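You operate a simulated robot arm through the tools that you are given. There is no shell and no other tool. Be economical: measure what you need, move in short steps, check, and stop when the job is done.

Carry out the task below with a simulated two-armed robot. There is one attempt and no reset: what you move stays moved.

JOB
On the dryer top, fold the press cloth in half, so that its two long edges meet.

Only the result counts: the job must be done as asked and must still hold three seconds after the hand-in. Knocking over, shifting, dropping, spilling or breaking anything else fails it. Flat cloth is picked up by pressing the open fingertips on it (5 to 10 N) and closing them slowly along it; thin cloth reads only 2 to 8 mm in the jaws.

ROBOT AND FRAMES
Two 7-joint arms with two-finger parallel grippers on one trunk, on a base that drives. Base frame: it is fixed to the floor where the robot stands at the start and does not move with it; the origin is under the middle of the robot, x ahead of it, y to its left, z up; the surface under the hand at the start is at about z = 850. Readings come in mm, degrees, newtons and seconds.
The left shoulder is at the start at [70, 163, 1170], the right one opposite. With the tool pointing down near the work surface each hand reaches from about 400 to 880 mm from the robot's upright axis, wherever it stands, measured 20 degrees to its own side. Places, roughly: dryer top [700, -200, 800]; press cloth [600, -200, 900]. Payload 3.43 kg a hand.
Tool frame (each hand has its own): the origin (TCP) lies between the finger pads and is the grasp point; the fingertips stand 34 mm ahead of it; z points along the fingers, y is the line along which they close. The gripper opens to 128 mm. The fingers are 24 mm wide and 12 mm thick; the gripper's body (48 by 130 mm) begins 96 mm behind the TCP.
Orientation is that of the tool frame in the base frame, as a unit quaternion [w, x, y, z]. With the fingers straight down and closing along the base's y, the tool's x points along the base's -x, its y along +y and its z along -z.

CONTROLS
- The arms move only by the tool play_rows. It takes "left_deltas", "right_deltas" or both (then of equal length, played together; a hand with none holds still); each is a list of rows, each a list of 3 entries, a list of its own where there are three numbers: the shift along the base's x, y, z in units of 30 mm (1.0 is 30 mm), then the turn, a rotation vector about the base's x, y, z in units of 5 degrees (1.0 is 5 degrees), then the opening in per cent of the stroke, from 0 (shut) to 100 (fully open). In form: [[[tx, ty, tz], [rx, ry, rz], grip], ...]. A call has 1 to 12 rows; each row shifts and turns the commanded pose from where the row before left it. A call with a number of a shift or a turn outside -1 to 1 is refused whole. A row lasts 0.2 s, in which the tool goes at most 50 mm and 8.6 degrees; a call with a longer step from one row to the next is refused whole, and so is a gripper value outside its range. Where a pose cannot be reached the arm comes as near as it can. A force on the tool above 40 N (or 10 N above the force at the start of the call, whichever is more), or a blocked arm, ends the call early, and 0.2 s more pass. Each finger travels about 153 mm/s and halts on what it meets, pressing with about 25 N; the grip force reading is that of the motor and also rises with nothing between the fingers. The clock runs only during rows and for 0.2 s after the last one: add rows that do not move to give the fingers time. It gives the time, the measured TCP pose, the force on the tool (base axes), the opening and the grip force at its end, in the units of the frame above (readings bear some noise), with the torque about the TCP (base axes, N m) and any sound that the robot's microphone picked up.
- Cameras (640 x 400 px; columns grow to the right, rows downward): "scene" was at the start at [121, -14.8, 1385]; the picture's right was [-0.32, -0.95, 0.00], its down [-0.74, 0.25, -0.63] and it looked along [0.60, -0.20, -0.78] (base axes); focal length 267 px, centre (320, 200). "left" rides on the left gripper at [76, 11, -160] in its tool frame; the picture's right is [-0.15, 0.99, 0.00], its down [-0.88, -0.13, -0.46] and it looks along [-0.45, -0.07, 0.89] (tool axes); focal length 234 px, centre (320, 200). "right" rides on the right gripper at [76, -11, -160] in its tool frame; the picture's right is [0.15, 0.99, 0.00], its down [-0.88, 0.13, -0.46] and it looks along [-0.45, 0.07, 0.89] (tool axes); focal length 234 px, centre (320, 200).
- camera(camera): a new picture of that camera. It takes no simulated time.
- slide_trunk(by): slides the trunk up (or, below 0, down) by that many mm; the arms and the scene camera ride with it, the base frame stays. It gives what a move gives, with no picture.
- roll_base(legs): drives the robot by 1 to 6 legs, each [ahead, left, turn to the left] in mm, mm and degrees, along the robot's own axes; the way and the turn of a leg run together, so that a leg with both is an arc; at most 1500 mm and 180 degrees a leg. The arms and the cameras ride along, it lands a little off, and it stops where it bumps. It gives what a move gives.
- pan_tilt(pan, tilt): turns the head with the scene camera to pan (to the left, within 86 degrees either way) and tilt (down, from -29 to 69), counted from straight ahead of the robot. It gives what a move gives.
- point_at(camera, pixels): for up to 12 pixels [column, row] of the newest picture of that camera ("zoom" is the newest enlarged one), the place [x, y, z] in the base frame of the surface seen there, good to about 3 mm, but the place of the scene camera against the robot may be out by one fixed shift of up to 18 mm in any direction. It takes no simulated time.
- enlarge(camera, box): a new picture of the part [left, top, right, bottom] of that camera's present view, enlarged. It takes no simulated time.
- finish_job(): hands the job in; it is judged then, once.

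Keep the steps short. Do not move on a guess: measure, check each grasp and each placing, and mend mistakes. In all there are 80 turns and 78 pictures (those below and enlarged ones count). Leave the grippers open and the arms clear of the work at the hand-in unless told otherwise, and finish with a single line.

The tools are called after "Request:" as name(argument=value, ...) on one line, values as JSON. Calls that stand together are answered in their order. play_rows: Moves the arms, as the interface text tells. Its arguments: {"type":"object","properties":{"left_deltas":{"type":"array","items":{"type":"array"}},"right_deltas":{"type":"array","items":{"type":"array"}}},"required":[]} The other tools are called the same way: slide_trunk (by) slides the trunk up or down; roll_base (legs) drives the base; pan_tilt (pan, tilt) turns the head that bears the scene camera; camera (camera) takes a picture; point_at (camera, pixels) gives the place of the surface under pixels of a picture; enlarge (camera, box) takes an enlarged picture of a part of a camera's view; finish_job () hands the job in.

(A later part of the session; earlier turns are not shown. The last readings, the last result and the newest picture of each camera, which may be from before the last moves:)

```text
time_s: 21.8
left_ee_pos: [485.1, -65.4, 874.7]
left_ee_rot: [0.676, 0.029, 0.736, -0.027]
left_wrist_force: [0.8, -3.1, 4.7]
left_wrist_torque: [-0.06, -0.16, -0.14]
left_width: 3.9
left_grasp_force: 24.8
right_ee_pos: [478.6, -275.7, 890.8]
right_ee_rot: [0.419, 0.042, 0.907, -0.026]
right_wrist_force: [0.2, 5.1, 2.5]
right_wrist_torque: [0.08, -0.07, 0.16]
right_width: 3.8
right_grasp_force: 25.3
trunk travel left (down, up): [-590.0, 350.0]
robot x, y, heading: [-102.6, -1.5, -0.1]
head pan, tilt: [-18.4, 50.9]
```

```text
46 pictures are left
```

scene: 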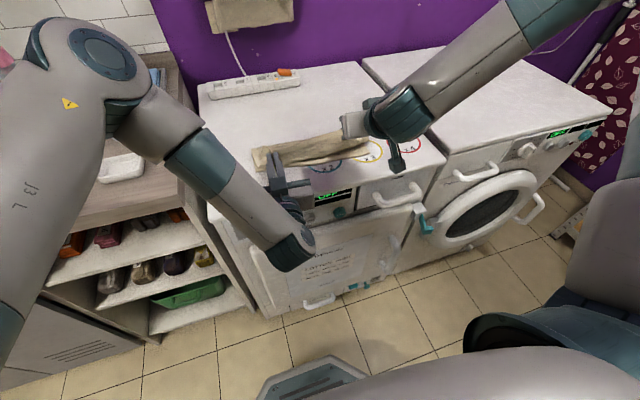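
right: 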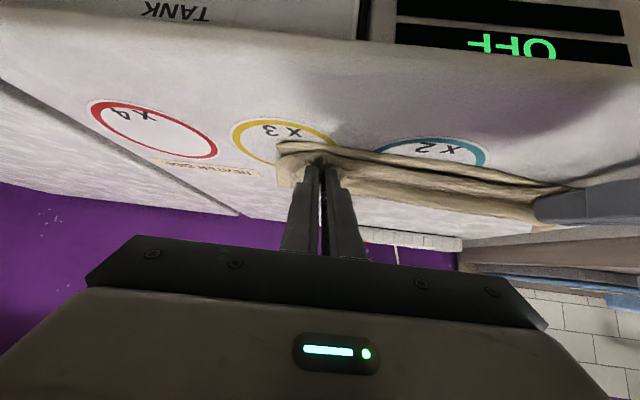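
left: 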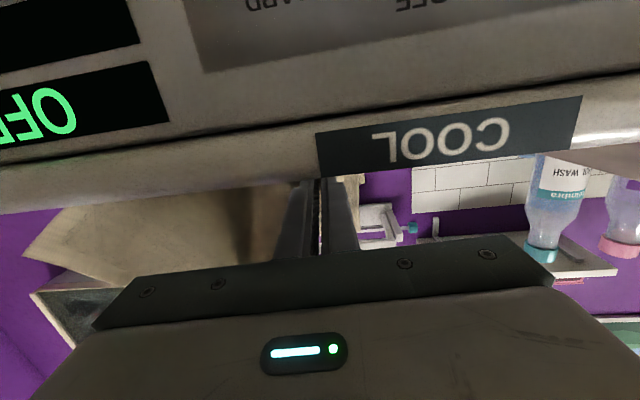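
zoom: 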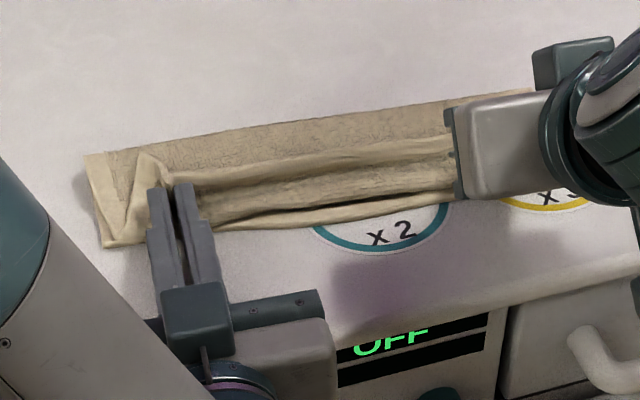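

Now I'll open both slowly to 24 % in place so the pinched ridge relaxes, then look.

Request:
play_rows(left_deltas=[[[0, 0, 0], [0, 0, 0], 5], [[0, 0, 0], [0, 0, 0], 8], [[0, 0, 0], [0, 0, 0], 11], [[0, 0, 0], [0, 0, 0], 14], [[0, 0, 0], [0, 0, 0], 17], [[0, 0, 0], [0, 0, 0], 20], [[0, 0, 0], [0, 0, 0], 24], [[0, 0, 0], [0, 0, 0], 24]], right_deltas=[[[0, 0, 0], [0, 0, 0], 5], [[0, 0, 0], [0, 0, 0], 8], [[0, 0, 0], [0, 0, 0], 11], [[0, 0, 0], [0, 0, 0], 14], [[0, 0, 0], [0, 0, 0], 17], [[0, 0, 0], [0, 0, 0], 20], [[0, 0, 0], [0, 0, 0], 24], [[0, 0, 0], [0, 0, 0], 24]])

Request:
enlarge(camera="scene", box=[230, 110, 390, 210])

Request:
enlarge(camera="right", box=[250, 120, 450, 245])

```text
time_s: 23.6
left_ee_pos: [483.3, -67.4, 874.3]
left_ee_rot: [0.676, 0.028, 0.736, -0.026]
left_wrist_force: [-0.2, -0.1, 3.7]
left_wrist_torque: [0.0, -0.07, 0.01]
left_width: 28.7
left_grasp_force: 0.2
right_ee_pos: [478.0, -276.2, 891.6]
right_ee_rot: [0.418, 0.042, 0.907, -0.026]
right_wrist_force: [0.1, -0.5, 1.9]
right_wrist_torque: [0.01, -0.07, -0.02]
right_width: 29.8
right_grasp_force: 0.1
trunk travel left (down, up): [-590.0, 350.0]
robot x, y, heading: [-102.9, 1.2, -0.1]
head pan, tilt: [-18.4, 50.9]
```

```text
4.00 times, centred on (310, 160) of scene
```

zoom: 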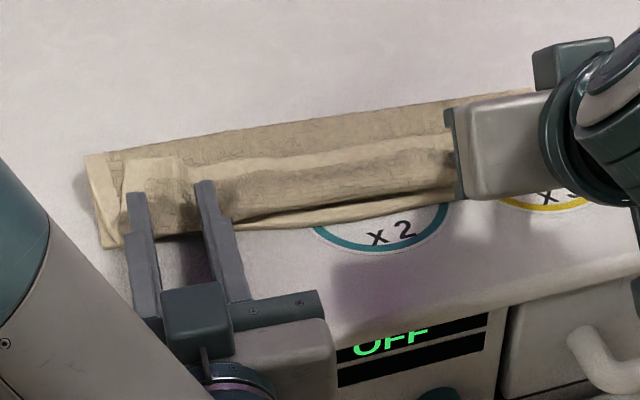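

```text
3.20 times, centred on (350, 182) of right
```

zoom: 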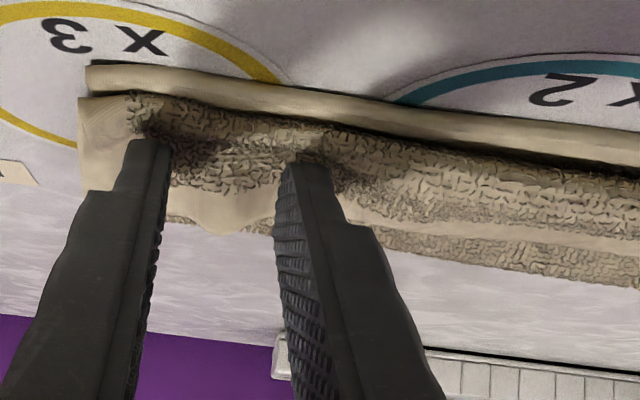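

Both released, and the hem strip is turned up and back as expected. I'll withdraw along the finger direction, rise, and untilt the hands toward vertical.

Request:
play_rows(left_deltas=[[[-0.6, 0, 0.07], [0, 0, 0], 24], [[-0.9, 0, 0.1], [0, 0, 0], 24], [[-0.5, 0, 0.5], [0, 0, 0], 24], [[0, 0, 1], [0.07, 0.9, 0], 24], [[0, 0, 1], [0.07, 0.9, 0], 24], [[0, 0, 1], [0.07, 0.9, 0], 24], [[0, 0, 1], [0.07, 0.9, 0], 24], [[0, 0, 0], [0.07, 0.9, 0], 24], [[0, 0, 0], [0.07, 0.9, 0], 24], [[0.3, 0, 0], [0.07, 0.9, 0], 24], [[0.3, 0, 0], [0.07, 0.9, 0], 24], [[0.3, 0, 0], [0.07, 0.9, 0], 24]], right_deltas=[[[-0.5, 0, 0.43], [0, 0, 0], 24], [[-0.7, 0, 0.6], [0, 0, 0], 24], [[-0.5, 0, 0.8], [0, 0, 0], 24], [[0, 0, 1], [0.07, 0.9, 0], 24], [[0, 0, 1], [0.07, 0.9, 0], 24], [[0, 0, 0.5], [0.07, 0.9, 0], 24], [[0, 0, 0], [0.07, 0.9, 0], 24], [[0, 0, 0], [0.07, 0.9, 0], 24], [[0, 0, 0], [0.07, 0.9, 0], 24], [[0, 0, 0], [0.07, 0.9, 0], 24], [[0, 0, 0], [0.07, 0.9, 0], 24], [[0, 0, 0], [0.07, 0.9, 0], 24]])

Request:
camera(camera="scene")

Request:
camera(camera="left")

```text
time_s: 26.2
left_ee_pos: [454.1, -66.9, 1014.3]
left_ee_rot: [0.378, 0.037, 0.925, -0.015]
left_wrist_force: [0.4, 0.1, -0.5]
left_wrist_torque: [-0.02, 0.01, -0.03]
left_width: 30.7
left_grasp_force: 0.0
right_ee_pos: [455.6, -277.7, 1017.9]
right_ee_rot: [0.075, 0.042, 0.996, -0.014]
right_wrist_force: [0.0, -0.1, -0.1]
right_wrist_torque: [0.02, 0.02, 0.02]
right_width: 30.6
right_grasp_force: 0.0
right hand out of reach, approached as far as the arm can: row 2, 3
trunk travel left (down, up): [-590.0, 350.0]
robot x, y, heading: [-105.7, -0.9, 0.2]
head pan, tilt: [-18.4, 50.9]
```

```text
43 pictures are left
```

scene: 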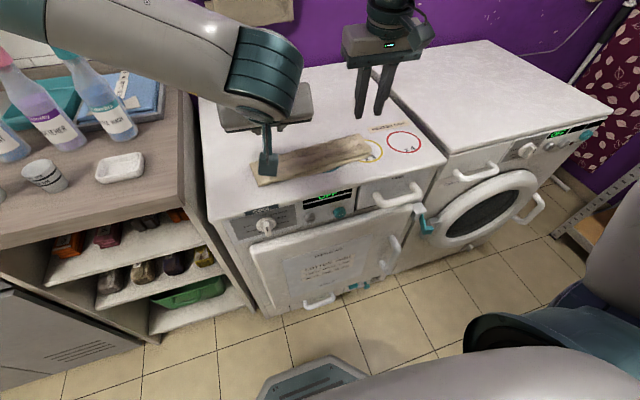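

```text
42 pictures are left
```

left: 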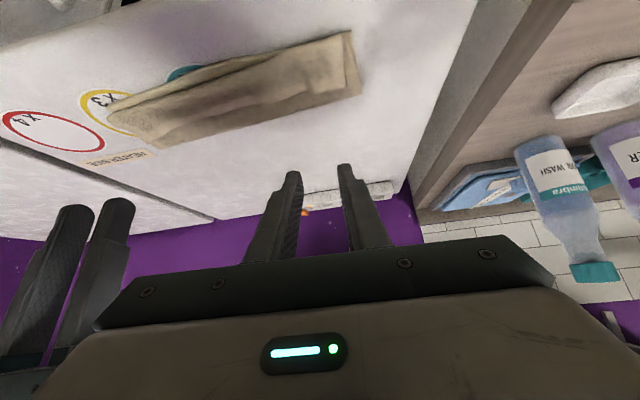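

Request:
enlarge(camera="left", box=[90, 20, 370, 160])

Request:
enlarge(camera="scene", box=[245, 115, 405, 215])

Request:
point_at(camera="left", pixels=[[110, 108], [347, 32], [361, 92], [150, 145], [230, 68], [235, 85], [240, 100], [245, 118], [250, 128], [140, 115], [330, 60], [335, 85]])

```text
2.29 times, centred on (230, 90) of left
```

zoom: 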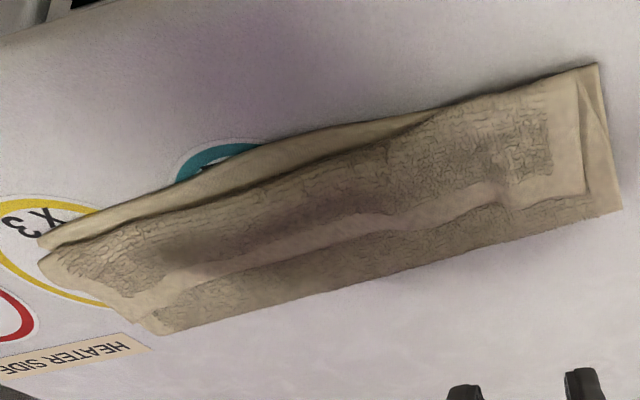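

```text
4.00 times, centred on (325, 165) of scene
```

zoom: 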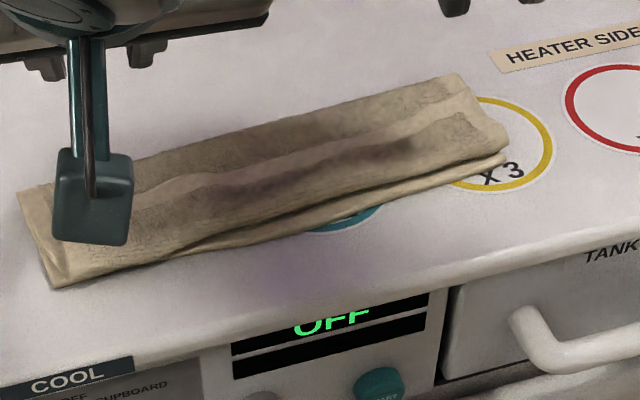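

```text
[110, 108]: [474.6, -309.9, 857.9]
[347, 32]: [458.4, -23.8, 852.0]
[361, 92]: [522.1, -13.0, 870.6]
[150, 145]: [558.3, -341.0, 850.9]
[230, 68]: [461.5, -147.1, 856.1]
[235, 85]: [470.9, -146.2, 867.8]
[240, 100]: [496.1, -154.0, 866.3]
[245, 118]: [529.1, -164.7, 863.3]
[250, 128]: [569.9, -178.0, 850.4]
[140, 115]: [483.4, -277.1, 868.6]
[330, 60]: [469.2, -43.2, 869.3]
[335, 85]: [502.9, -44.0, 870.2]
```

The readings suggest the whole strip may have moved toward the robot as the hands withdrew. I'll cross-check with the scene camera.

Request:
point_at(camera="zoom", pixels=[[55, 283], [503, 160], [22, 197], [455, 78], [300, 218], [300, 170], [300, 135], [300, 190], [500, 140], [72, 262], [240, 140]])

```text
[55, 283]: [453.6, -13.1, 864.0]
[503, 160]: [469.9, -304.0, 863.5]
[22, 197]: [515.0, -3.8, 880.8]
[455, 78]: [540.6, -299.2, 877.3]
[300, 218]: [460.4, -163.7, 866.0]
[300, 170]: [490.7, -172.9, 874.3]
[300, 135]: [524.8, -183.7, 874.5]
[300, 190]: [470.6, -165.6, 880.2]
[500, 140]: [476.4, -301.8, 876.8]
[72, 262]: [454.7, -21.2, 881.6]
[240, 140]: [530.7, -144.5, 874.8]
```

The near side reads x≈455 on the left and ≈470 on the right, so the strip was dragged forward as the left fingers left. I need a straight-down look. I'll untilt the left hand to vertical and shift it over the cloth, and move the right hand aside to y≈-400.

Request:
play_rows(left_deltas=[[[0, 0, 0.1], [0.07, 0.9, 0], 24], [[0, 0, 0.1], [0.07, 0.9, 0], 24], [[0, 0, 0.1], [0.07, 0.9, 0], 24], [[0, -0.3, 0.1], [0.07, 0.9, 0], 24], [[0, -0.3, 0.1], [0.07, 0.9, 0], 24], [[0, -0.3, 0.1], [0.07, 0.9, 0], 24], [[0, -0.3, 0.1], [0.07, 0.9, 0], 24], [[0, -0.3, 0.1], [0.07, 0.9, 0], 24], [[0, -0.3, 0.1], [0.07, 0.9, 0], 24], [[0, -0.3, 0.1], [0.07, 0.7, 0], 24], [[0, 0, 0], [0, 0, 0], 24]], right_deltas=[[[0, -0.4, 0], [0.06, 0.85, 0], 24], [[0, -0.4, 0], [0.06, 0.85, 0], 24], [[0, -0.4, 0], [0, 0, 0], 24], [[0, -0.4, 0], [0, 0, 0], 24], [[0, -0.4, 0], [0, 0, 0], 24], [[0, -0.4, 0], [0, 0, 0], 24], [[0, -0.4, 0], [0, 0, 0], 24], [[0, -0.4, 0], [0, 0, 0], 24], [[0, -0.4, 0], [0, 0, 0], 24], [[0, -0.4, 0], [0, 0, 0], 24], [[0, 0, 0], [0, 0, 0], 24]])

Request:
camera(camera="left")

Request:
camera(camera="scene")

```text
time_s: 28.6
left_ee_pos: [450.6, -129.3, 1044.3]
left_ee_rot: [0.002, 0.039, 0.999, -0.001]
left_wrist_force: [-0.3, 0.4, -0.2]
left_wrist_torque: [0.0, -0.04, 0.0]
left_width: 30.8
left_grasp_force: 0.0
right_ee_pos: [455.9, -396.6, 1017.7]
right_ee_rot: [0.003, 0.041, 0.999, -0.012]
right_wrist_force: [-0.2, 0.7, -1.7]
right_wrist_torque: [0.01, 0.01, 0.0]
right_width: 31.0
right_grasp_force: 0.1
trunk travel left (down, up): [-590.0, 350.0]
robot x, y, heading: [-107.0, 2.1, -0.2]
head pan, tilt: [-18.4, 50.9]
```

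```text
39 pictures are left
```

left: 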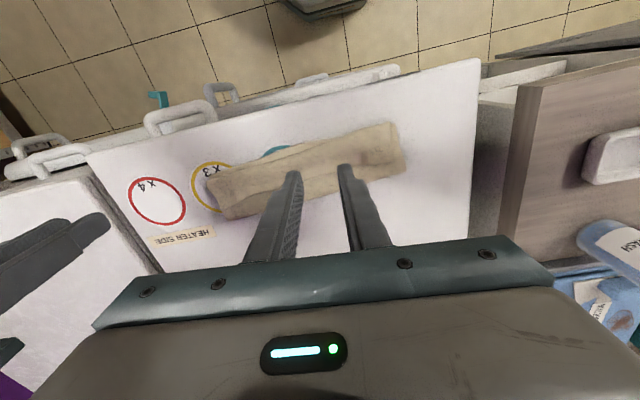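

```text
38 pictures are left
```

scene: 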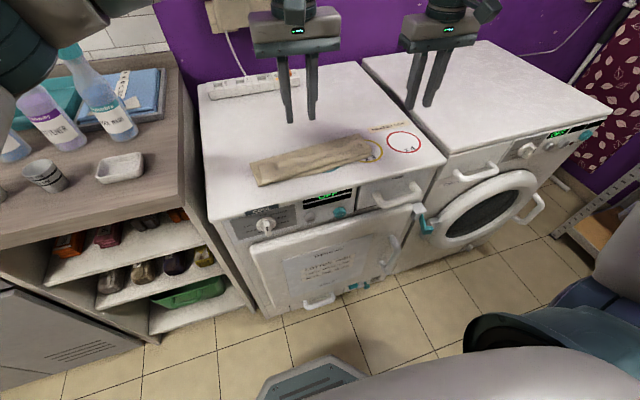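

Request:
enlarge(camera="left", box=[190, 105, 430, 225])

Request:
point_at(camera="left", pixels=[[208, 172], [228, 219], [392, 122], [404, 165], [290, 148], [275, 208], [340, 134], [219, 195], [398, 145]])

Request:
enlarge(camera="scene", box=[240, 120, 400, 200])

```text
2.67 times, centred on (310, 165) of left
```

zoom: 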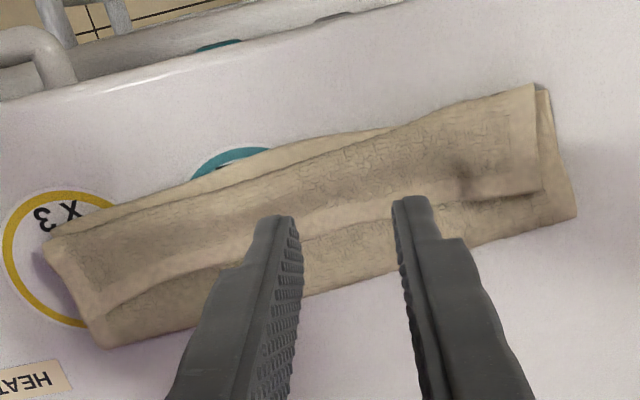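

```text
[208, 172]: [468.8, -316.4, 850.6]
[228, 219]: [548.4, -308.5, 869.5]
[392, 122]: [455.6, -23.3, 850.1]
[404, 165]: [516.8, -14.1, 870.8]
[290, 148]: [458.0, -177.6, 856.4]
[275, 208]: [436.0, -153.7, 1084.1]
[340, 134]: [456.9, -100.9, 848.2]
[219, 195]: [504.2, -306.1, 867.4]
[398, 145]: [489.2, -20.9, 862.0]
```

```text
4.00 times, centred on (320, 160) of scene
```

zoom: 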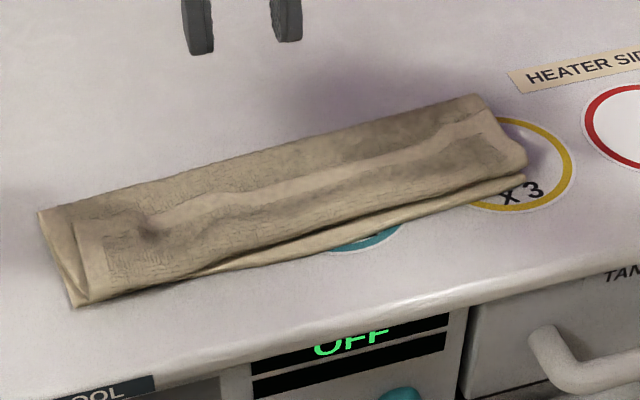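

The picture is clear now. The fold exists, but the last ~40 mm of the flap is turned back on itself. Closing along the edge direction couldn't lay it down, and the withdrawal dragged the cloth.

A better grip is with the jaws closing across the edge (along x). The cloth then runs along the fingers, and tilting forward lays the edge down properly. I'll turn the hands in the air, left -85 degrees and right +95 degrees, with the cameras outward, and check reach.

Request:
play_rows(left_deltas=[[[0.2, 0.2, 0], [0, 0, -1], 24], [[0.2, 0.2, 0], [0, 0, -1], 24], [[0.2, 0.2, 0], [0, 0, -1], 24], [[0.2, 0.2, 0], [0, 0, -1], 24], [[0.2, 0.2, 0], [0, 0, -1], 24], [[0.2, 0.2, 0], [0, 0, -1], 24], [[0.2, 0.2, 0], [0, 0, -1], 24], [[0.2, 0.2, 0], [0, 0, -1], 24], [[0.2, 0, 0], [0, 0, -1], 24], [[0.2, 0, 0], [0, 0, -1], 24], [[0, 0, 0], [0, 0, -1], 24], [[0, 0, 0], [0, 0, -1], 24]], right_deltas=[[[0.2, 0.2, 0], [0, 0, 1], 24], [[0.2, 0.2, 0], [0, 0, 1], 24], [[0.2, 0.2, 0], [0, 0, 1], 24], [[0.2, 0.2, 0], [0, 0, 1], 24], [[0.2, 0.2, 0], [0, 0, 1], 24], [[0.2, 0.2, 0], [0, 0, 1], 24], [[0.2, 0.2, 0], [0, 0, 1], 24], [[0.2, 0.2, 0], [0, 0, 1], 24], [[0.2, 0.2, 0], [0, 0, 1], 24], [[0.2, 0.2, 0], [0, 0, 1], 24], [[0, 0.2, 0], [0, 0, 1], 24], [[0, 0.2, 0], [0, 0, 1], 24]])

Request:
play_rows(left_deltas=[[[0, 0, 0], [0, 0, -1], 24], [[0, 0, 0], [0, 0, -1], 24], [[0, 0, 0], [0, 0, -1], 24], [[0, 0, 0], [0, 0, -1], 24], [[0, 0, 0], [0, 0, -1], 24], [[0, 0, 0], [0, 0, 0], 24], [[0, 0, 0], [0, 0, 0], 24], [[0, 0, 0], [0, 0, 0], 24]], right_deltas=[[[0, 0.2, 0], [0, 0, 1], 24], [[0, 0.2, 0], [0, 0, 1], 24], [[0, 0.2, 0], [0, 0, 1], 24], [[0, 0.2, 0], [0, 0, 1], 24], [[0, 0, 0], [0, 0, 1], 24], [[0, 0, 0], [0, 0, 1], 24], [[0, 0, 0], [0, 0, 1], 24], [[0, 0, 0], [0, 0, 0], 24]])

Request:
camera(camera="scene")

```text
time_s: 31.2
left_ee_pos: [511.2, -81.5, 1045.0]
left_ee_rot: [0.004, 0.534, 0.846, -0.001]
left_wrist_force: [0.1, 0.5, 0.8]
left_wrist_torque: [0.0, 0.0, -0.01]
left_width: 30.6
left_grasp_force: 0.0
right_ee_pos: [440.2, -255.5, 1012.2]
right_ee_rot: [0.009, -0.462, 0.887, -0.011]
right_wrist_force: [-1.5, 0.3, 0.5]
right_wrist_torque: [-0.04, -0.03, 0.04]
right_width: 30.8
right_grasp_force: 0.1
right hand out of reach, approached as far as the arm can: row 9, 10, 11, 12
trunk travel left (down, up): [-590.0, 350.0]
robot x, y, heading: [-106.9, -1.8, -0.1]
head pan, tilt: [-18.4, 50.9]
```

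```text
time_s: 33.0
left_ee_pos: [508.9, -77.5, 1041.6]
left_ee_rot: [0.002, 0.55, 0.835, -0.002]
left_wrist_force: [-0.5, -0.2, 0.7]
left_wrist_torque: [0.0, -0.04, 0.0]
left_width: 30.5
left_grasp_force: 0.0
left hand out of reach, approached as far as the arm can: row 1, 2, 3, 4, 5
right_ee_pos: [296.8, -126.3, 996.4]
right_ee_rot: [-0.012, 0.708, -0.706, 0.009]
right_wrist_force: [0.1, -0.9, 0.0]
right_wrist_torque: [0.05, -0.01, 0.01]
right_width: 30.6
right_grasp_force: 0.0
right hand out of reach, approached as far as the arm can: row 1, 2, 3, 4, 5, 6, 7
trunk travel left (down, up): [-590.0, 350.0]
robot x, y, heading: [-110.8, 2.1, 0.3]
head pan, tilt: [-18.4, 50.9]
```

```text
35 pictures are left
```

scene: 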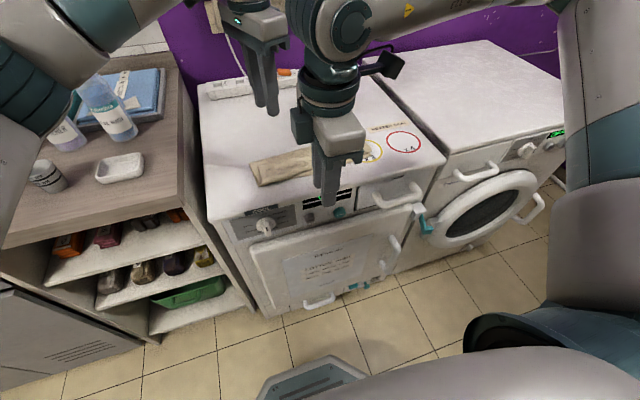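

The yaw limits are about -67 degrees (left) and +55 degrees (right). That still suits a diagonal pinch at the corners, since the left hand closes toward (+x,+y) and the right toward (+x,-y), exactly the far corners' diagonals. I'll bring the right hand back to its side at yaw ~+50 and set the left to ~-55.

Request:
play_rows(left_deltas=[[[0, 0, 0], [0, 0, 1], 15], [[0, 0, 0], [0, 0, 1], 15], [[0, 0, 0], [0, 0, 0.4], 15], [[0, 0, 0], [0, 0, 0], 15], [[0, 0, 0], [0, 0, 0], 15], [[0, 0, 0], [0, 0, 0], 15], [[0, 0, 0], [0, 0, 0], 15], [[0, 0, 0], [0, 0, 0], 15], [[0, 0, 0], [0, 0, 0], 15], [[0, 0, 0], [0, 0, 0], 15]], right_deltas=[[[0.5, -0.9, 0.2], [0, 0, -1], 15], [[0.6, -0.9, 0.2], [0, 0, -1], 15], [[0.7, -0.8, 0.2], [0, 0, -1], 15], [[0.7, -0.8, 0.2], [0, 0, -1], 15], [[0.7, -0.7, 0.2], [0, 0, -1], 15], [[0.7, -0.7, 0.2], [0, 0, -1], 15], [[0.7, -0.4, 0], [0, 0, -1], 15], [[0.7, -0.2, 0], [0, 0, -1], 15], [[0.5, 0, 0], [0, 0, 0], 15], [[0, 0, 0], [0, 0, 0], 15]])

Request:
camera(camera="scene")

Request:
enlarge(camera="scene", box=[240, 120, 400, 200])

```text
time_s: 35.2
left_ee_pos: [507.5, -75.9, 1043.5]
left_ee_rot: [0.004, 0.481, 0.877, -0.001]
left_wrist_force: [-0.4, -0.1, -0.3]
left_wrist_torque: [-0.05, -0.03, -0.02]
left_width: 19.4
left_grasp_force: 0.1
right_ee_pos: [454.9, -275.9, 1032.5]
right_ee_rot: [0.007, -0.425, 0.905, -0.01]
right_wrist_force: [0.5, -0.4, 0.1]
right_wrist_torque: [0.0, -0.02, -0.03]
right_width: 19.1
right_grasp_force: 0.1
right hand out of reach, approached as far as the arm can: row 2, 3, 4, 6
trunk travel left (down, up): [-590.0, 350.0]
robot x, y, heading: [-111.3, -3.1, -0.3]
head pan, tilt: [-18.4, 50.9]
```

```text
34 pictures are left
```

scene: 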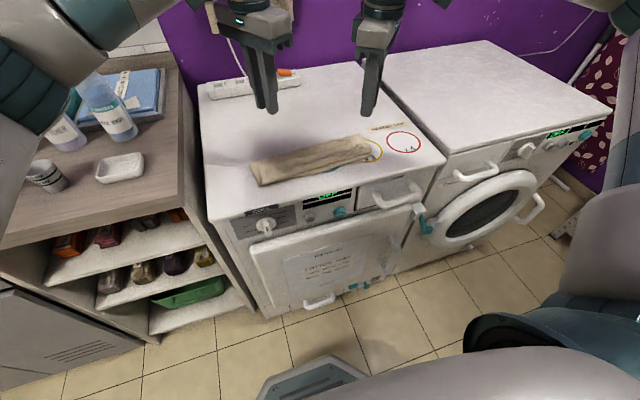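

```text
4.00 times, centred on (320, 160) of scene
```

zoom: 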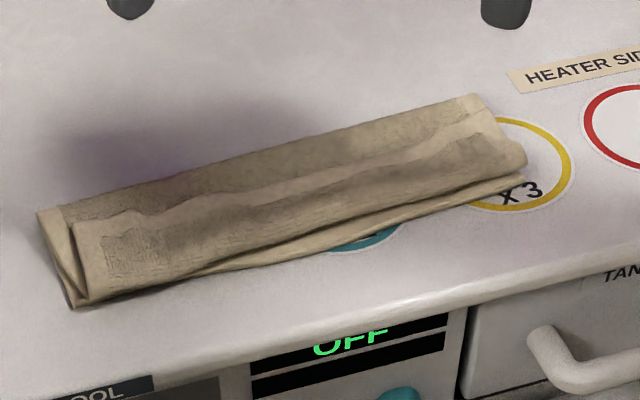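

The turned-back hem is clear: left corner at zoom (78,225), edge through (300,180), right corner near (500,120). I'll measure those and the strip centres.

Request:
point_at(camera="zoom", pixels=[[80, 226], [135, 216], [120, 245], [150, 255], [90, 298], [200, 208], [300, 184], [400, 158], [495, 118], [470, 135], [455, 160], [505, 160]])

```text
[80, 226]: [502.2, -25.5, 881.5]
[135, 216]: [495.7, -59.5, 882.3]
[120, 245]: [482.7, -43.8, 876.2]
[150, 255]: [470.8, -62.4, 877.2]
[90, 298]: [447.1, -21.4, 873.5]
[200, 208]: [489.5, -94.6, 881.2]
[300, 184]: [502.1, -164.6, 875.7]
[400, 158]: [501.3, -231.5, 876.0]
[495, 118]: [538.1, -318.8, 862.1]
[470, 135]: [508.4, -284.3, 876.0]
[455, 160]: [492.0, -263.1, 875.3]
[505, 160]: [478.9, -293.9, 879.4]
```

After correcting the scene offset (about +2, -9, -13), the turned strip runs from x≈450 to 500 on the left at z≈866 and from x≈476 to 510 on the right. I'll bring the left hand to (480,-60) and the right to (490,-278), both at z 915 just above.

Request:
play_rows(left_deltas=[[[-0.153, 0.089, -0.71], [0, 0, 0], 15], [[-0.153, 0.089, -0.71], [0, 0, 0], 15], [[-0.153, 0.089, -0.71], [0, 0, 0], 15], [[-0.153, 0.089, -0.71], [0, 0, 0], 15], [[-0.153, 0.089, -0.71], [0, 0, 0], 15], [[-0.153, 0.089, -0.71], [0, 0, 0], 15], [[0, 0, 0], [0, 0, 0], 15]], right_deltas=[[[0.194, -0.011, -0.65], [0, 0, 0], 15], [[0.194, -0.011, -0.65], [0, 0, 0], 15], [[0.194, -0.011, -0.65], [0, 0, 0], 15], [[0.194, -0.011, -0.65], [0, 0, 0], 15], [[0.194, -0.011, -0.65], [0, 0, 0], 15], [[0.194, -0.011, -0.65], [0, 0, 0], 15], [[0, 0, 0], [0, 0, 0], 15]])

Request:
camera(camera="left")

Request:
camera(camera="right")

```text
time_s: 36.8
left_ee_pos: [478.8, -60.3, 915.8]
left_ee_rot: [0.004, 0.481, 0.877, -0.001]
left_wrist_force: [-0.4, -0.4, 0.3]
left_wrist_torque: [0.0, -0.02, 0.03]
left_width: 19.2
left_grasp_force: 0.1
right_ee_pos: [477.1, -267.8, 912.0]
right_ee_rot: [0.009, -0.423, 0.906, -0.011]
right_wrist_force: [-0.2, 0.6, 0.2]
right_wrist_torque: [0.03, -0.02, -0.01]
right_width: 19.2
right_grasp_force: 0.1
right hand out of reach, approached as far as the arm can: row 2, 3, 5
trunk travel left (down, up): [-590.0, 350.0]
robot x, y, heading: [-104.5, 0.8, -0.2]
head pan, tilt: [-18.4, 50.9]
```

```text
32 pictures are left
```

left: 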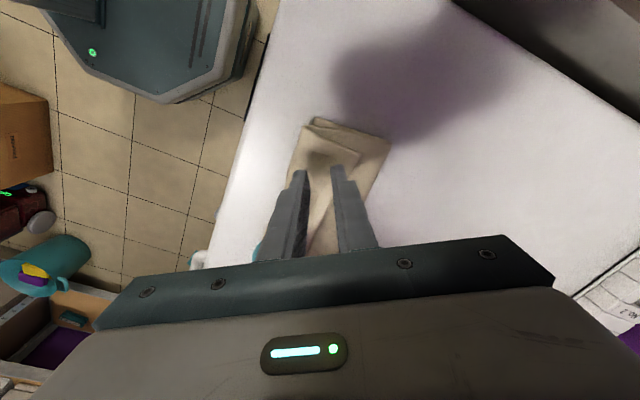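

```text
31 pictures are left
```

right: 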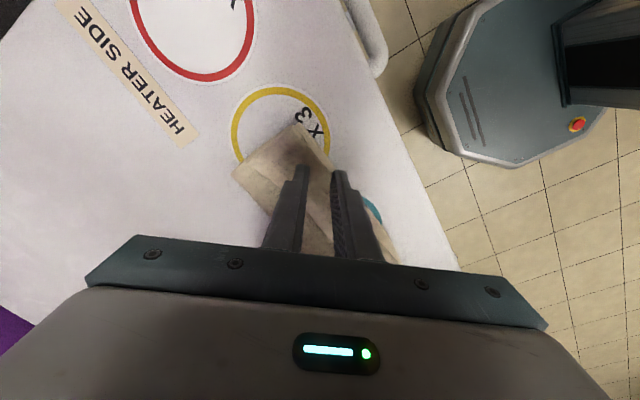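

The left hand is well placed. The right fell short, at (477,-268), because of its yaw limit, so I'll turn it back 10 degrees and shift it +13, -10 mm.

Request:
play_rows(right_deltas=[[[0, 0, 0.1], [0, 0, -1], 15], [[0, 0, 0.1], [0, 0, -1], 15], [[0.22, -0.17, 0], [0, 0, -0.5], 15], [[0.22, -0.17, 0], [0, 0, 0], 15], [[0, 0, 0], [0, 0, 0], 15]])

Request:
enlarge(camera="right", box=[200, 100, 440, 250])

Request:
enlarge(camera="left", box=[200, 100, 440, 250])

```text
time_s: 38.0
left_ee_pos: [480.6, -60.8, 915.2]
left_ee_rot: [0.004, 0.481, 0.877, -0.001]
left_wrist_force: [0.6, 0.0, 0.2]
left_wrist_torque: [0.01, 0.01, 0.0]
left_width: 19.2
left_grasp_force: 0.0
right_ee_pos: [495.0, -279.3, 920.0]
right_ee_rot: [0.007, -0.324, 0.946, -0.011]
right_wrist_force: [0.1, 0.7, 0.5]
right_wrist_torque: [0.0, -0.02, -0.05]
right_width: 19.1
right_grasp_force: 0.0
trunk travel left (down, up): [-590.0, 350.0]
robot x, y, heading: [-106.3, -3.8, -0.3]
head pan, tilt: [-18.4, 50.9]
```

```text
2.67 times, centred on (320, 175) of right
```

zoom: 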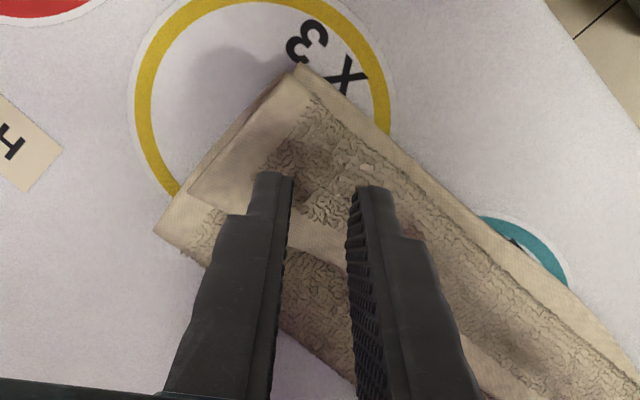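

```text
2.67 times, centred on (320, 175) of left
```

zoom: 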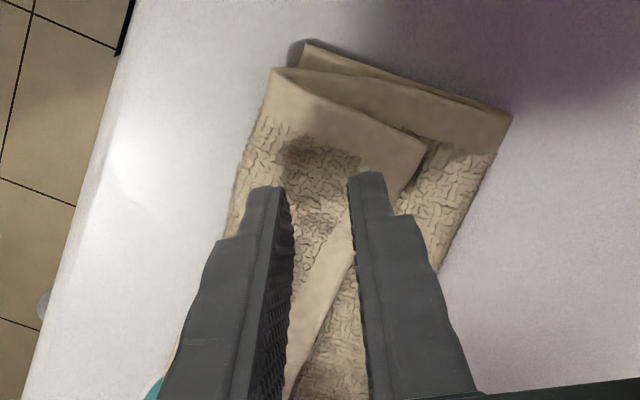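

Both finger pairs are over the turned-back strip. I'll press down in small rows to z≈896 and read the forces.

Request:
play_rows(left_deltas=[[[0, 0, -0.2], [0, 0, 0], 15], [[0, 0, -0.15], [0, 0, 0], 15], [[0, 0, -0.15], [0, 0, 0], 15], [[0, 0, -0.1], [0, 0, 0], 15], [[0, 0, 0], [0, 0, 0], 15]], right_deltas=[[[-0.05, 0, -0.3], [0, 0, 0], 15], [[-0.05, 0, -0.2], [0, 0, 0], 15], [[0, 0, -0.15], [0, 0, 0], 15], [[0, 0, -0.15], [0, 0, 0], 15], [[0, 0, 0], [0, 0, 0], 15]])

```text
time_s: 39.2
left_ee_pos: [479.3, -59.5, 897.9]
left_ee_rot: [0.004, 0.481, 0.877, -0.001]
left_wrist_force: [0.2, 0.0, 1.0]
left_wrist_torque: [-0.02, -0.03, -0.02]
left_width: 19.4
left_grasp_force: 0.1
right_ee_pos: [490.7, -279.1, 896.1]
right_ee_rot: [0.007, -0.324, 0.946, -0.01]
right_wrist_force: [0.1, 0.3, 1.5]
right_wrist_torque: [0.02, -0.02, -0.03]
right_width: 19.3
right_grasp_force: 0.4
trunk travel left (down, up): [-590.0, 350.0]
robot x, y, heading: [-105.9, -1.8, -0.2]
head pan, tilt: [-18.4, 50.9]
```

That is light contact, 1.0 N on the left and 1.5 N on the right. I'll press 4 mm further.

Request:
play_rows(left_deltas=[[[0, 0, -0.07], [0, 0, 0], 15], [[0, 0, -0.07], [0, 0, 0], 15], [[0, 0, 0], [0, 0, 0], 15]], right_deltas=[[[0, 0, -0.06], [0, 0, 0], 15], [[0, 0, -0.06], [0, 0, 0], 15], [[0, 0, 0], [0, 0, 0], 15]])

```text
time_s: 40.0
left_ee_pos: [480.2, -59.6, 893.7]
left_ee_rot: [0.004, 0.481, 0.877, -0.002]
left_wrist_force: [-0.4, 0.4, 4.7]
left_wrist_torque: [0.01, 0.03, -0.01]
left_width: 19.2
left_grasp_force: 0.0
right_ee_pos: [489.2, -279.3, 894.2]
right_ee_rot: [0.008, -0.324, 0.946, -0.01]
right_wrist_force: [0.9, -0.6, 7.5]
right_wrist_torque: [-0.04, -0.05, 0.01]
right_width: 19.2
right_grasp_force: 0.0
trunk travel left (down, up): [-590.0, 350.0]
robot x, y, heading: [-106.8, 0.0, -0.2]
head pan, tilt: [-18.4, 50.9]
```

Left reads 4.7 N and right 7.5 N. I'll close slowly, then lift 15 mm and check.

Request:
play_rows(left_deltas=[[[0, 0, 0], [0, 0, 0], 13], [[0, 0, 0], [0, 0, 0], 11], [[0, 0, 0], [0, 0, 0], 9], [[0, 0, 0], [0, 0, 0], 7], [[0, 0, 0], [0, 0, 0], 5], [[0, 0, 0], [0, 0, 0], 3], [[0, 0, 0], [0, 0, 0], 1], [[0, 0, 0], [0, 0, 0], 0], [[0, 0, 0.25], [0, 0, 0], 0], [[0, 0, 0.25], [0, 0, 0], 0], [[0, 0, 0], [0, 0, 0], 0]], right_deltas=[[[0, 0, 0], [0, 0, 0], 13], [[0, 0, 0], [0, 0, 0], 11], [[0, 0, 0], [0, 0, 0], 9], [[0, 0, 0], [0, 0, 0], 7], [[0, 0, 0], [0, 0, 0], 5], [[0, 0, 0], [0, 0, 0], 3], [[0, 0, 0], [0, 0, 0], 1], [[0, 0, 0], [0, 0, 0], 0], [[0, 0, 0.25], [0, 0, 0], 0], [[0, 0, 0.25], [0, 0, 0], 0], [[0, 0, 0], [0, 0, 0], 0]])

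Request:
enlarge(camera="scene", box=[230, 100, 400, 206])

```text
time_s: 42.4
left_ee_pos: [482.2, -60.2, 907.4]
left_ee_rot: [0.003, 0.481, 0.877, -0.002]
left_wrist_force: [-0.2, 0.2, 0.3]
left_wrist_torque: [-0.01, 0.03, -0.02]
left_width: 3.7
left_grasp_force: 24.6
right_ee_pos: [489.2, -279.4, 906.5]
right_ee_rot: [0.006, -0.324, 0.946, -0.011]
right_wrist_force: [0.5, -0.2, 1.1]
right_wrist_torque: [0.0, 0.0, 0.02]
right_width: 0.3
right_grasp_force: 25.4
trunk travel left (down, up): [-590.0, 350.0]
robot x, y, heading: [-107.8, 1.6, -0.0]
head pan, tilt: [-18.4, 50.9]
```

```text
3.76 times, centred on (315, 153) of scene
```

zoom: 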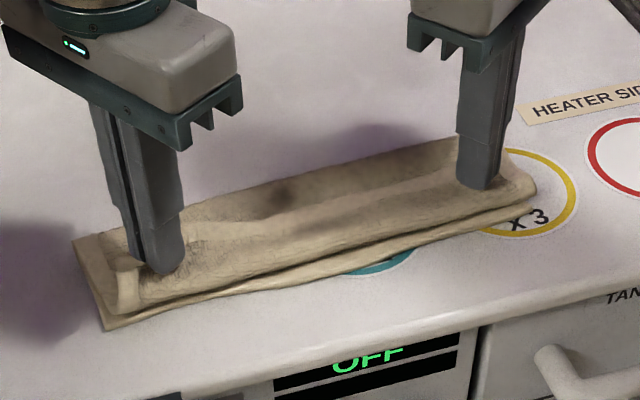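

The left hand holds at 3.7 mm, but the right slipped off empty at 0.3 mm. I'll reopen the right to 20 % and press again, a bit nearer the hem.

Request:
play_rows(right_deltas=[[[0, 0, 0.2], [0, 0, 0], 10], [[0.05, -0.05, 0], [0, 0, 0], 20], [[0, 0, 0], [0, 0, 0], 20], [[0, 0, -0.25], [0, 0, 0], 20], [[0, 0, -0.2], [0, 0, 0], 20], [[0, 0, -0.15], [0, 0, 0], 20], [[0, 0, -0.05], [0, 0, 0], 20], [[0, 0, 0], [0, 0, 0], 20]])

Request:
enlarge(camera="right", box=[200, 100, 440, 250])

```text
time_s: 44.2
left_ee_pos: [481.2, -60.4, 907.8]
left_ee_rot: [0.004, 0.481, 0.877, -0.001]
left_wrist_force: [0.1, 0.2, 0.3]
left_wrist_torque: [0.01, -0.01, 0.0]
left_width: 3.3
left_grasp_force: 25.6
right_ee_pos: [492.0, -281.4, 893.3]
right_ee_rot: [0.006, -0.324, 0.946, -0.011]
right_wrist_force: [1.1, -0.5, 4.6]
right_wrist_torque: [-0.02, -0.03, -0.01]
right_width: 25.6
right_grasp_force: 0.0
trunk travel left (down, up): [-590.0, 350.0]
robot x, y, heading: [-106.9, 1.5, -0.1]
head pan, tilt: [-18.4, 50.9]
```

```text
2.67 times, centred on (320, 175) of right
```

zoom: 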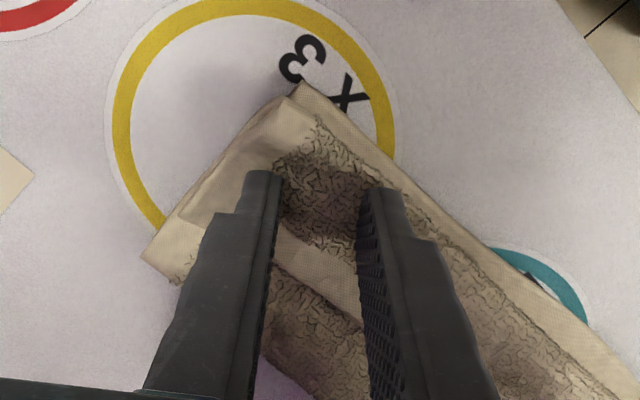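

Placement is good, with both fingers on the strip at 4.6 N. I'll press about 1.2 mm more, then close more slowly and lift 12 mm.

Request:
play_rows(right_deltas=[[[0, 0, -0.05], [0, 0, 0], 18], [[0, 0, 0], [0, 0, 0], 16], [[0, 0, 0], [0, 0, 0], 14], [[0, 0, 0], [0, 0, 0], 12], [[0, 0, 0], [0, 0, 0], 10], [[0, 0, 0], [0, 0, 0], 8], [[0, 0, 0], [0, 0, 0], 6], [[0, 0, 0], [0, 0, 0], 4], [[0, 0, 0], [0, 0, 0], 2], [[0, 0, 0], [0, 0, 0], 0], [[0, 0, 0.4], [0, 0, 0], 0], [[0, 0, 0], [0, 0, 0], 0]])

```text
time_s: 46.8
left_ee_pos: [480.9, -61.1, 907.8]
left_ee_rot: [0.004, 0.481, 0.877, -0.001]
left_wrist_force: [0.5, -1.0, 0.0]
left_wrist_torque: [-0.03, -0.03, 0.0]
left_width: 3.8
left_grasp_force: 25.0
right_ee_pos: [491.9, -281.7, 903.8]
right_ee_rot: [0.006, -0.323, 0.946, -0.01]
right_wrist_force: [0.2, 0.5, 0.7]
right_wrist_torque: [0.01, 0.03, -0.04]
right_width: 2.9
right_grasp_force: 24.5
trunk travel left (down, up): [-590.0, 350.0]
robot x, y, heading: [-103.9, 2.1, 0.2]
head pan, tilt: [-18.4, 50.9]
```

Right now holds at 2.9 mm. I'll lift both 60 mm while easing +x 30 mm and look.

Request:
play_rows(left_deltas=[[[0.1, 0, 0.5], [0, 0, 0], 0], [[0.2, 0, 0.5], [0, 0, 0], 0], [[0.2, 0, 0.5], [0, 0, 0], 0], [[0.2, 0, 0.5], [0, 0, 0], 0], [[0.3, 0, 0.1], [0, 0, 0], 0], [[0, 0, 0], [0, 0, 0], 0]], right_deltas=[[[0.1, 0, 0.5], [0, 0, 0], 0], [[0.2, 0, 0.5], [0, 0, 0], 0], [[0.2, 0, 0.5], [0, 0, 0], 0], [[0.2, 0, 0.5], [0, 0, 0], 0], [[0.3, 0, 0.1], [0, 0, 0], 0], [[0, 0, 0], [0, 0, 0], 0]])

Request:
enlarge(camera="scene", box=[230, 90, 400, 196])

```text
time_s: 48.2
left_ee_pos: [509.8, -59.6, 971.5]
left_ee_rot: [0.003, 0.481, 0.877, 0.0]
left_wrist_force: [0.3, 0.0, -0.7]
left_wrist_torque: [-0.01, 0.01, 0.01]
left_width: 4.1
left_grasp_force: 25.2
right_ee_pos: [522.6, -280.5, 966.5]
right_ee_rot: [0.006, -0.324, 0.946, -0.012]
right_wrist_force: [-0.1, 0.8, 0.3]
right_wrist_torque: [0.05, -0.01, -0.01]
right_width: 2.8
right_grasp_force: 25.1
trunk travel left (down, up): [-590.0, 350.0]
robot x, y, heading: [-103.2, -1.4, 0.1]
head pan, tilt: [-18.4, 50.9]
```

```text
3.76 times, centred on (315, 143) of scene
```

zoom: 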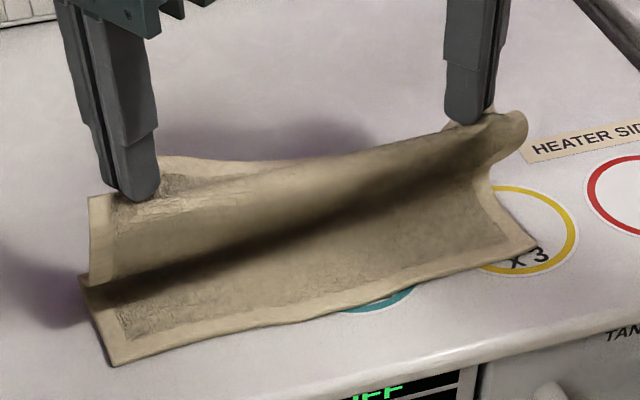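

It unfolds cleanly, with the bottom layer lying on the dryer. I'll raise 14 mm and roll the base forward 105 mm, which carries the edge toward +x and restores reach.

Request:
play_rows(left_deltas=[[[0, 0, 0.25], [0, 0, 0], 0], [[0, 0, 0.2], [0, 0, 0], 0], [[0, 0, 0], [0, 0, 0], 0]], right_deltas=[[[0, 0, 0.35], [0, 0, 0], 0], [[0, 0, 0.3], [0, 0, 0], 0], [[0, 0, 0], [0, 0, 0], 0]])

Request:
roll_base(legs=[[105, 0, 0]])

Request:
camera(camera="scene")

Request:
point_at(camera="scene", pixels=[[320, 200], [300, 210]])

```text
time_s: 49.0
left_ee_pos: [511.5, -62.1, 984.2]
left_ee_rot: [0.002, 0.48, 0.877, -0.001]
left_wrist_force: [-0.2, -1.2, -1.2]
left_wrist_torque: [-0.01, -0.02, 0.03]
left_width: 3.4
left_grasp_force: 24.8
right_ee_pos: [523.5, -280.1, 985.9]
right_ee_rot: [0.006, -0.324, 0.946, -0.01]
right_wrist_force: [-0.2, 1.1, 0.3]
right_wrist_torque: [0.02, -0.02, 0.01]
right_width: 3.0
right_grasp_force: 25.1
trunk travel left (down, up): [-590.0, 350.0]
robot x, y, heading: [-107.6, -0.9, 0.1]
head pan, tilt: [-18.4, 50.9]
```

```text
time_s: 50.1
left_ee_pos: [613.5, -60.7, 984.3]
left_ee_rot: [0.003, 0.481, 0.877, -0.002]
left_wrist_force: [0.2, -0.7, 0.5]
left_wrist_torque: [-0.01, 0.01, 0.04]
left_width: 3.7
left_grasp_force: 24.5
right_ee_pos: [626.8, -281.0, 985.6]
right_ee_rot: [0.006, -0.323, 0.946, -0.01]
right_wrist_force: [0.3, 0.3, -1.2]
right_wrist_torque: [0.02, -0.03, -0.03]
right_width: 3.3
right_grasp_force: 25.0
trunk travel left (down, up): [-590.0, 350.0]
robot x, y, heading: [-3.3, -0.0, 0.3]
head pan, tilt: [-18.4, 50.9]
```

```text
25 pictures are left
```

scene: 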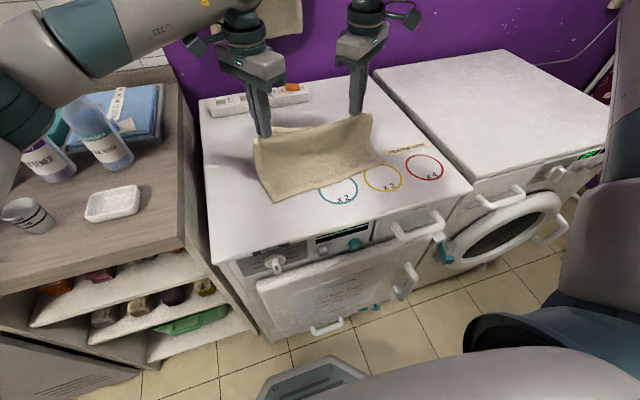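

```text
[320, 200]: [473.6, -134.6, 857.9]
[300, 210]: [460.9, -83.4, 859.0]
```

Next I'll measure the near edge of the bottom layer (corners at 275,201 and 383,158 in the picture).

Request:
point_at(camera="scene", pixels=[[276, 200], [381, 158], [310, 191], [350, 176], [267, 170], [363, 140]])

```text
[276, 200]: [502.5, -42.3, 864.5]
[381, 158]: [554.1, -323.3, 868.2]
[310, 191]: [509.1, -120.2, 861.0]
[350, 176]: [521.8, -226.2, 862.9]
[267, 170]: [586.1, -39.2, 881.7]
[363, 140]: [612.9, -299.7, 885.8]
```

The near edge slid back and turned about 10 degrees. It now runs from about (503,-50) to (554,-330), so the midline goes through about (609,-31) and (660,-310). I'll stand the flap upright over that line by moving the right hand +30 mm in x, then check that the bottom half lies flat.

Request:
play_rows(left_deltas=[[[0, 0, 0], [0, 0, 0], 0], [[0, 0, -0.05], [0, 0, 0], 0], [[0, 0.1, -0.05], [0, 0, 0], 0], [[0, 0.1, 0], [0, 0, 0], 0]], right_deltas=[[[0.33, 0, 0], [0, 0, 0], 0], [[0.33, 0, -0.05], [0, 0, 0], 0], [[0.33, 0, -0.05], [0, 0, 0], 0], [[0, 0, 0], [0, 0, 0], 0]])

Request:
enlarge(camera="scene", box=[230, 90, 420, 210])

Request:
point_at(camera="zoom", pixels=[[155, 362], [508, 225], [330, 305], [110, 270], [480, 165], [300, 240]])

```text
time_s: 51.1
left_ee_pos: [611.9, -55.2, 980.2]
left_ee_rot: [0.004, 0.482, 0.876, -0.003]
left_wrist_force: [0.0, -3.8, 0.0]
left_wrist_torque: [-0.16, -0.05, 0.05]
left_width: 3.8
left_grasp_force: 25.2
right_ee_pos: [654.3, -281.6, 984.0]
right_ee_rot: [0.007, -0.323, 0.946, -0.012]
right_wrist_force: [-0.8, 3.9, -0.5]
right_wrist_torque: [0.12, 0.01, -0.01]
right_width: 3.0
right_grasp_force: 25.3
trunk travel left (down, up): [-590.0, 350.0]
robot x, y, heading: [1.5, -0.2, 0.0]
head pan, tilt: [-18.4, 50.9]
```

```text
3.33 times, centred on (325, 150) of scene
```

zoom: 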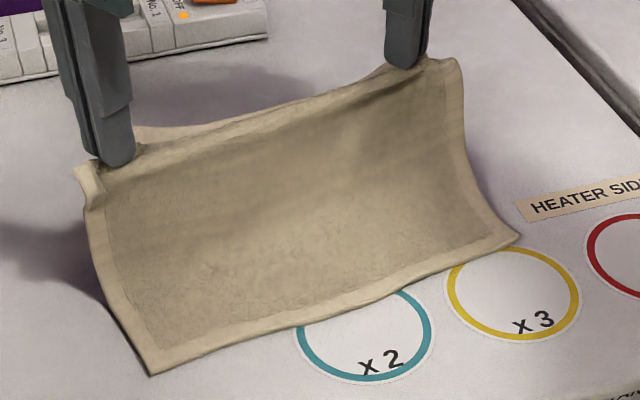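

```text
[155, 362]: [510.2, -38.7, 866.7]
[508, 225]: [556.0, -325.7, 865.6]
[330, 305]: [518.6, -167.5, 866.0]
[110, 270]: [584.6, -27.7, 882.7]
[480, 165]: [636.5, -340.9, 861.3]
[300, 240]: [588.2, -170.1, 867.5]
```

The bottom half lies flat with the flap standing over the midline. I'll lean the flap toward the robot by about 58 mm, lower it 22 mm, then open quickly and rise straight up so it falls face-down without being dragged.

Request:
play_rows(left_deltas=[[[-0.38, -0.09, -0.1], [0, 0, 0], 0], [[-0.48, -0.09, -0.2], [0, 0, 0], 0], [[-0.53, -0.09, -0.2], [0, 0, 0], 0], [[-0.53, -0.09, -0.2], [0, 0, 0], 0], [[-0.1, 0, 0], [0, 0, 0], 45], [[0, 0, 0.2], [0, 0, 0], 60], [[0, 0, 1], [0, 0, 0], 60], [[0, 0, 1], [0, 0, 0], 60], [[0, 0, 0], [0, 0, 0], 60], [[0, 0, 0], [0, 0, 0], 60]], right_deltas=[[[-0.38, -0.04, -0.1], [0, 0, 0], 0], [[-0.48, -0.04, -0.2], [0, 0, 0], 0], [[-0.53, -0.04, -0.2], [0, 0, 0], 0], [[-0.53, -0.04, -0.2], [0, 0, 0], 0], [[-0.1, 0, 0], [0, 0, 0], 45], [[0, 0, 0.2], [0, 0, 0], 60], [[0, 0, 1], [0, 0, 0], 60], [[0, 0, 1], [0, 0, 0], 60], [[0, 0, 0], [0, 0, 0], 60], [[0, 0, 0], [0, 0, 0], 60]])

Request:
enlarge(camera="scene", box=[230, 90, 420, 210])

```text
time_s: 53.3
left_ee_pos: [553.6, -65.0, 1027.0]
left_ee_rot: [0.004, 0.48, 0.877, -0.001]
left_wrist_force: [-1.0, -0.3, -0.9]
left_wrist_torque: [0.01, -0.03, 0.02]
left_width: 76.7
left_grasp_force: 0.0
right_ee_pos: [596.0, -285.8, 1029.1]
right_ee_rot: [0.007, -0.324, 0.946, -0.011]
right_wrist_force: [0.6, 0.3, 0.0]
right_wrist_torque: [0.0, -0.04, 0.01]
right_width: 76.7
right_grasp_force: 0.1
trunk travel left (down, up): [-590.0, 350.0]
robot x, y, heading: [0.4, 3.1, -0.3]
head pan, tilt: [-18.4, 50.9]
```

```text
3.33 times, centred on (325, 150) of scene
```

zoom: 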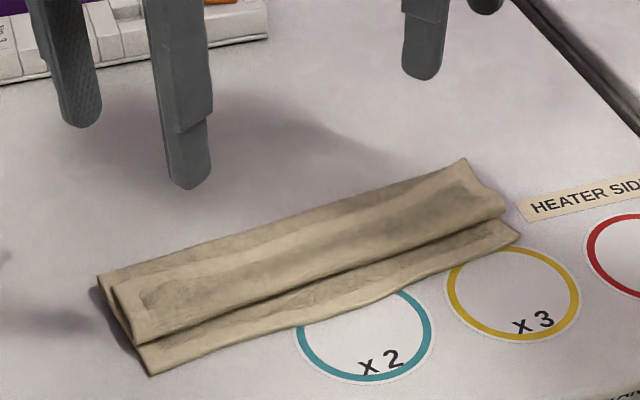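

The bottom layer stayed put this time. The last ~35 mm of the flap is still turned back, because I gripped it that far from the edge. I'll pinch again with the outer finger just beyond the free hem edge, so the edge itself enters the jaws. First I'll measure.

Request:
camera(camera="left")

Request:
camera(camera="right")

Request:
point_at(camera="zoom", pixels=[[150, 365], [508, 228], [135, 335], [500, 208], [116, 288], [180, 268], [180, 278], [440, 175], [470, 166], [100, 280], [440, 190]])

```text
22 pictures are left
```

left: 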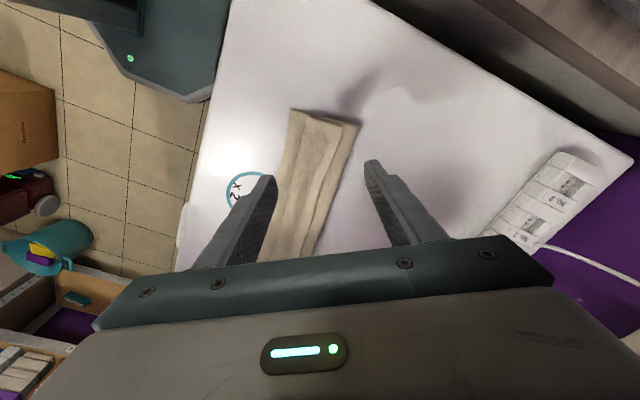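

```text
21 pictures are left
```

right: 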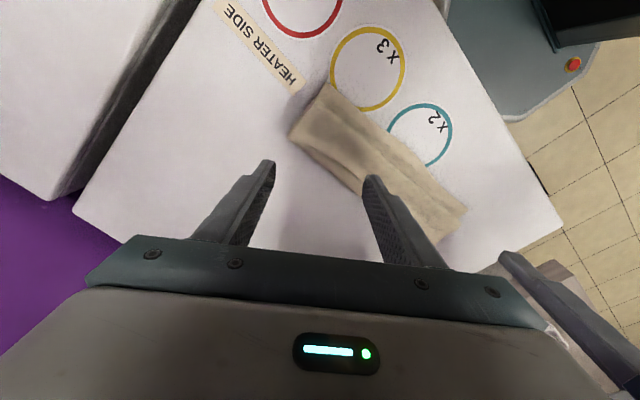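

```text
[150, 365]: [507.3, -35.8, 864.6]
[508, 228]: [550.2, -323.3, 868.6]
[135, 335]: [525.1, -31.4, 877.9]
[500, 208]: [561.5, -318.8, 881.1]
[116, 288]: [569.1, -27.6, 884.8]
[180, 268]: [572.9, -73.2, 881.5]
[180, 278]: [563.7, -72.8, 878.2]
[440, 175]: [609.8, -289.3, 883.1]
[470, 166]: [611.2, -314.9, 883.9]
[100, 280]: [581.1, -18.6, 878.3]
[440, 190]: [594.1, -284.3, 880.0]
```

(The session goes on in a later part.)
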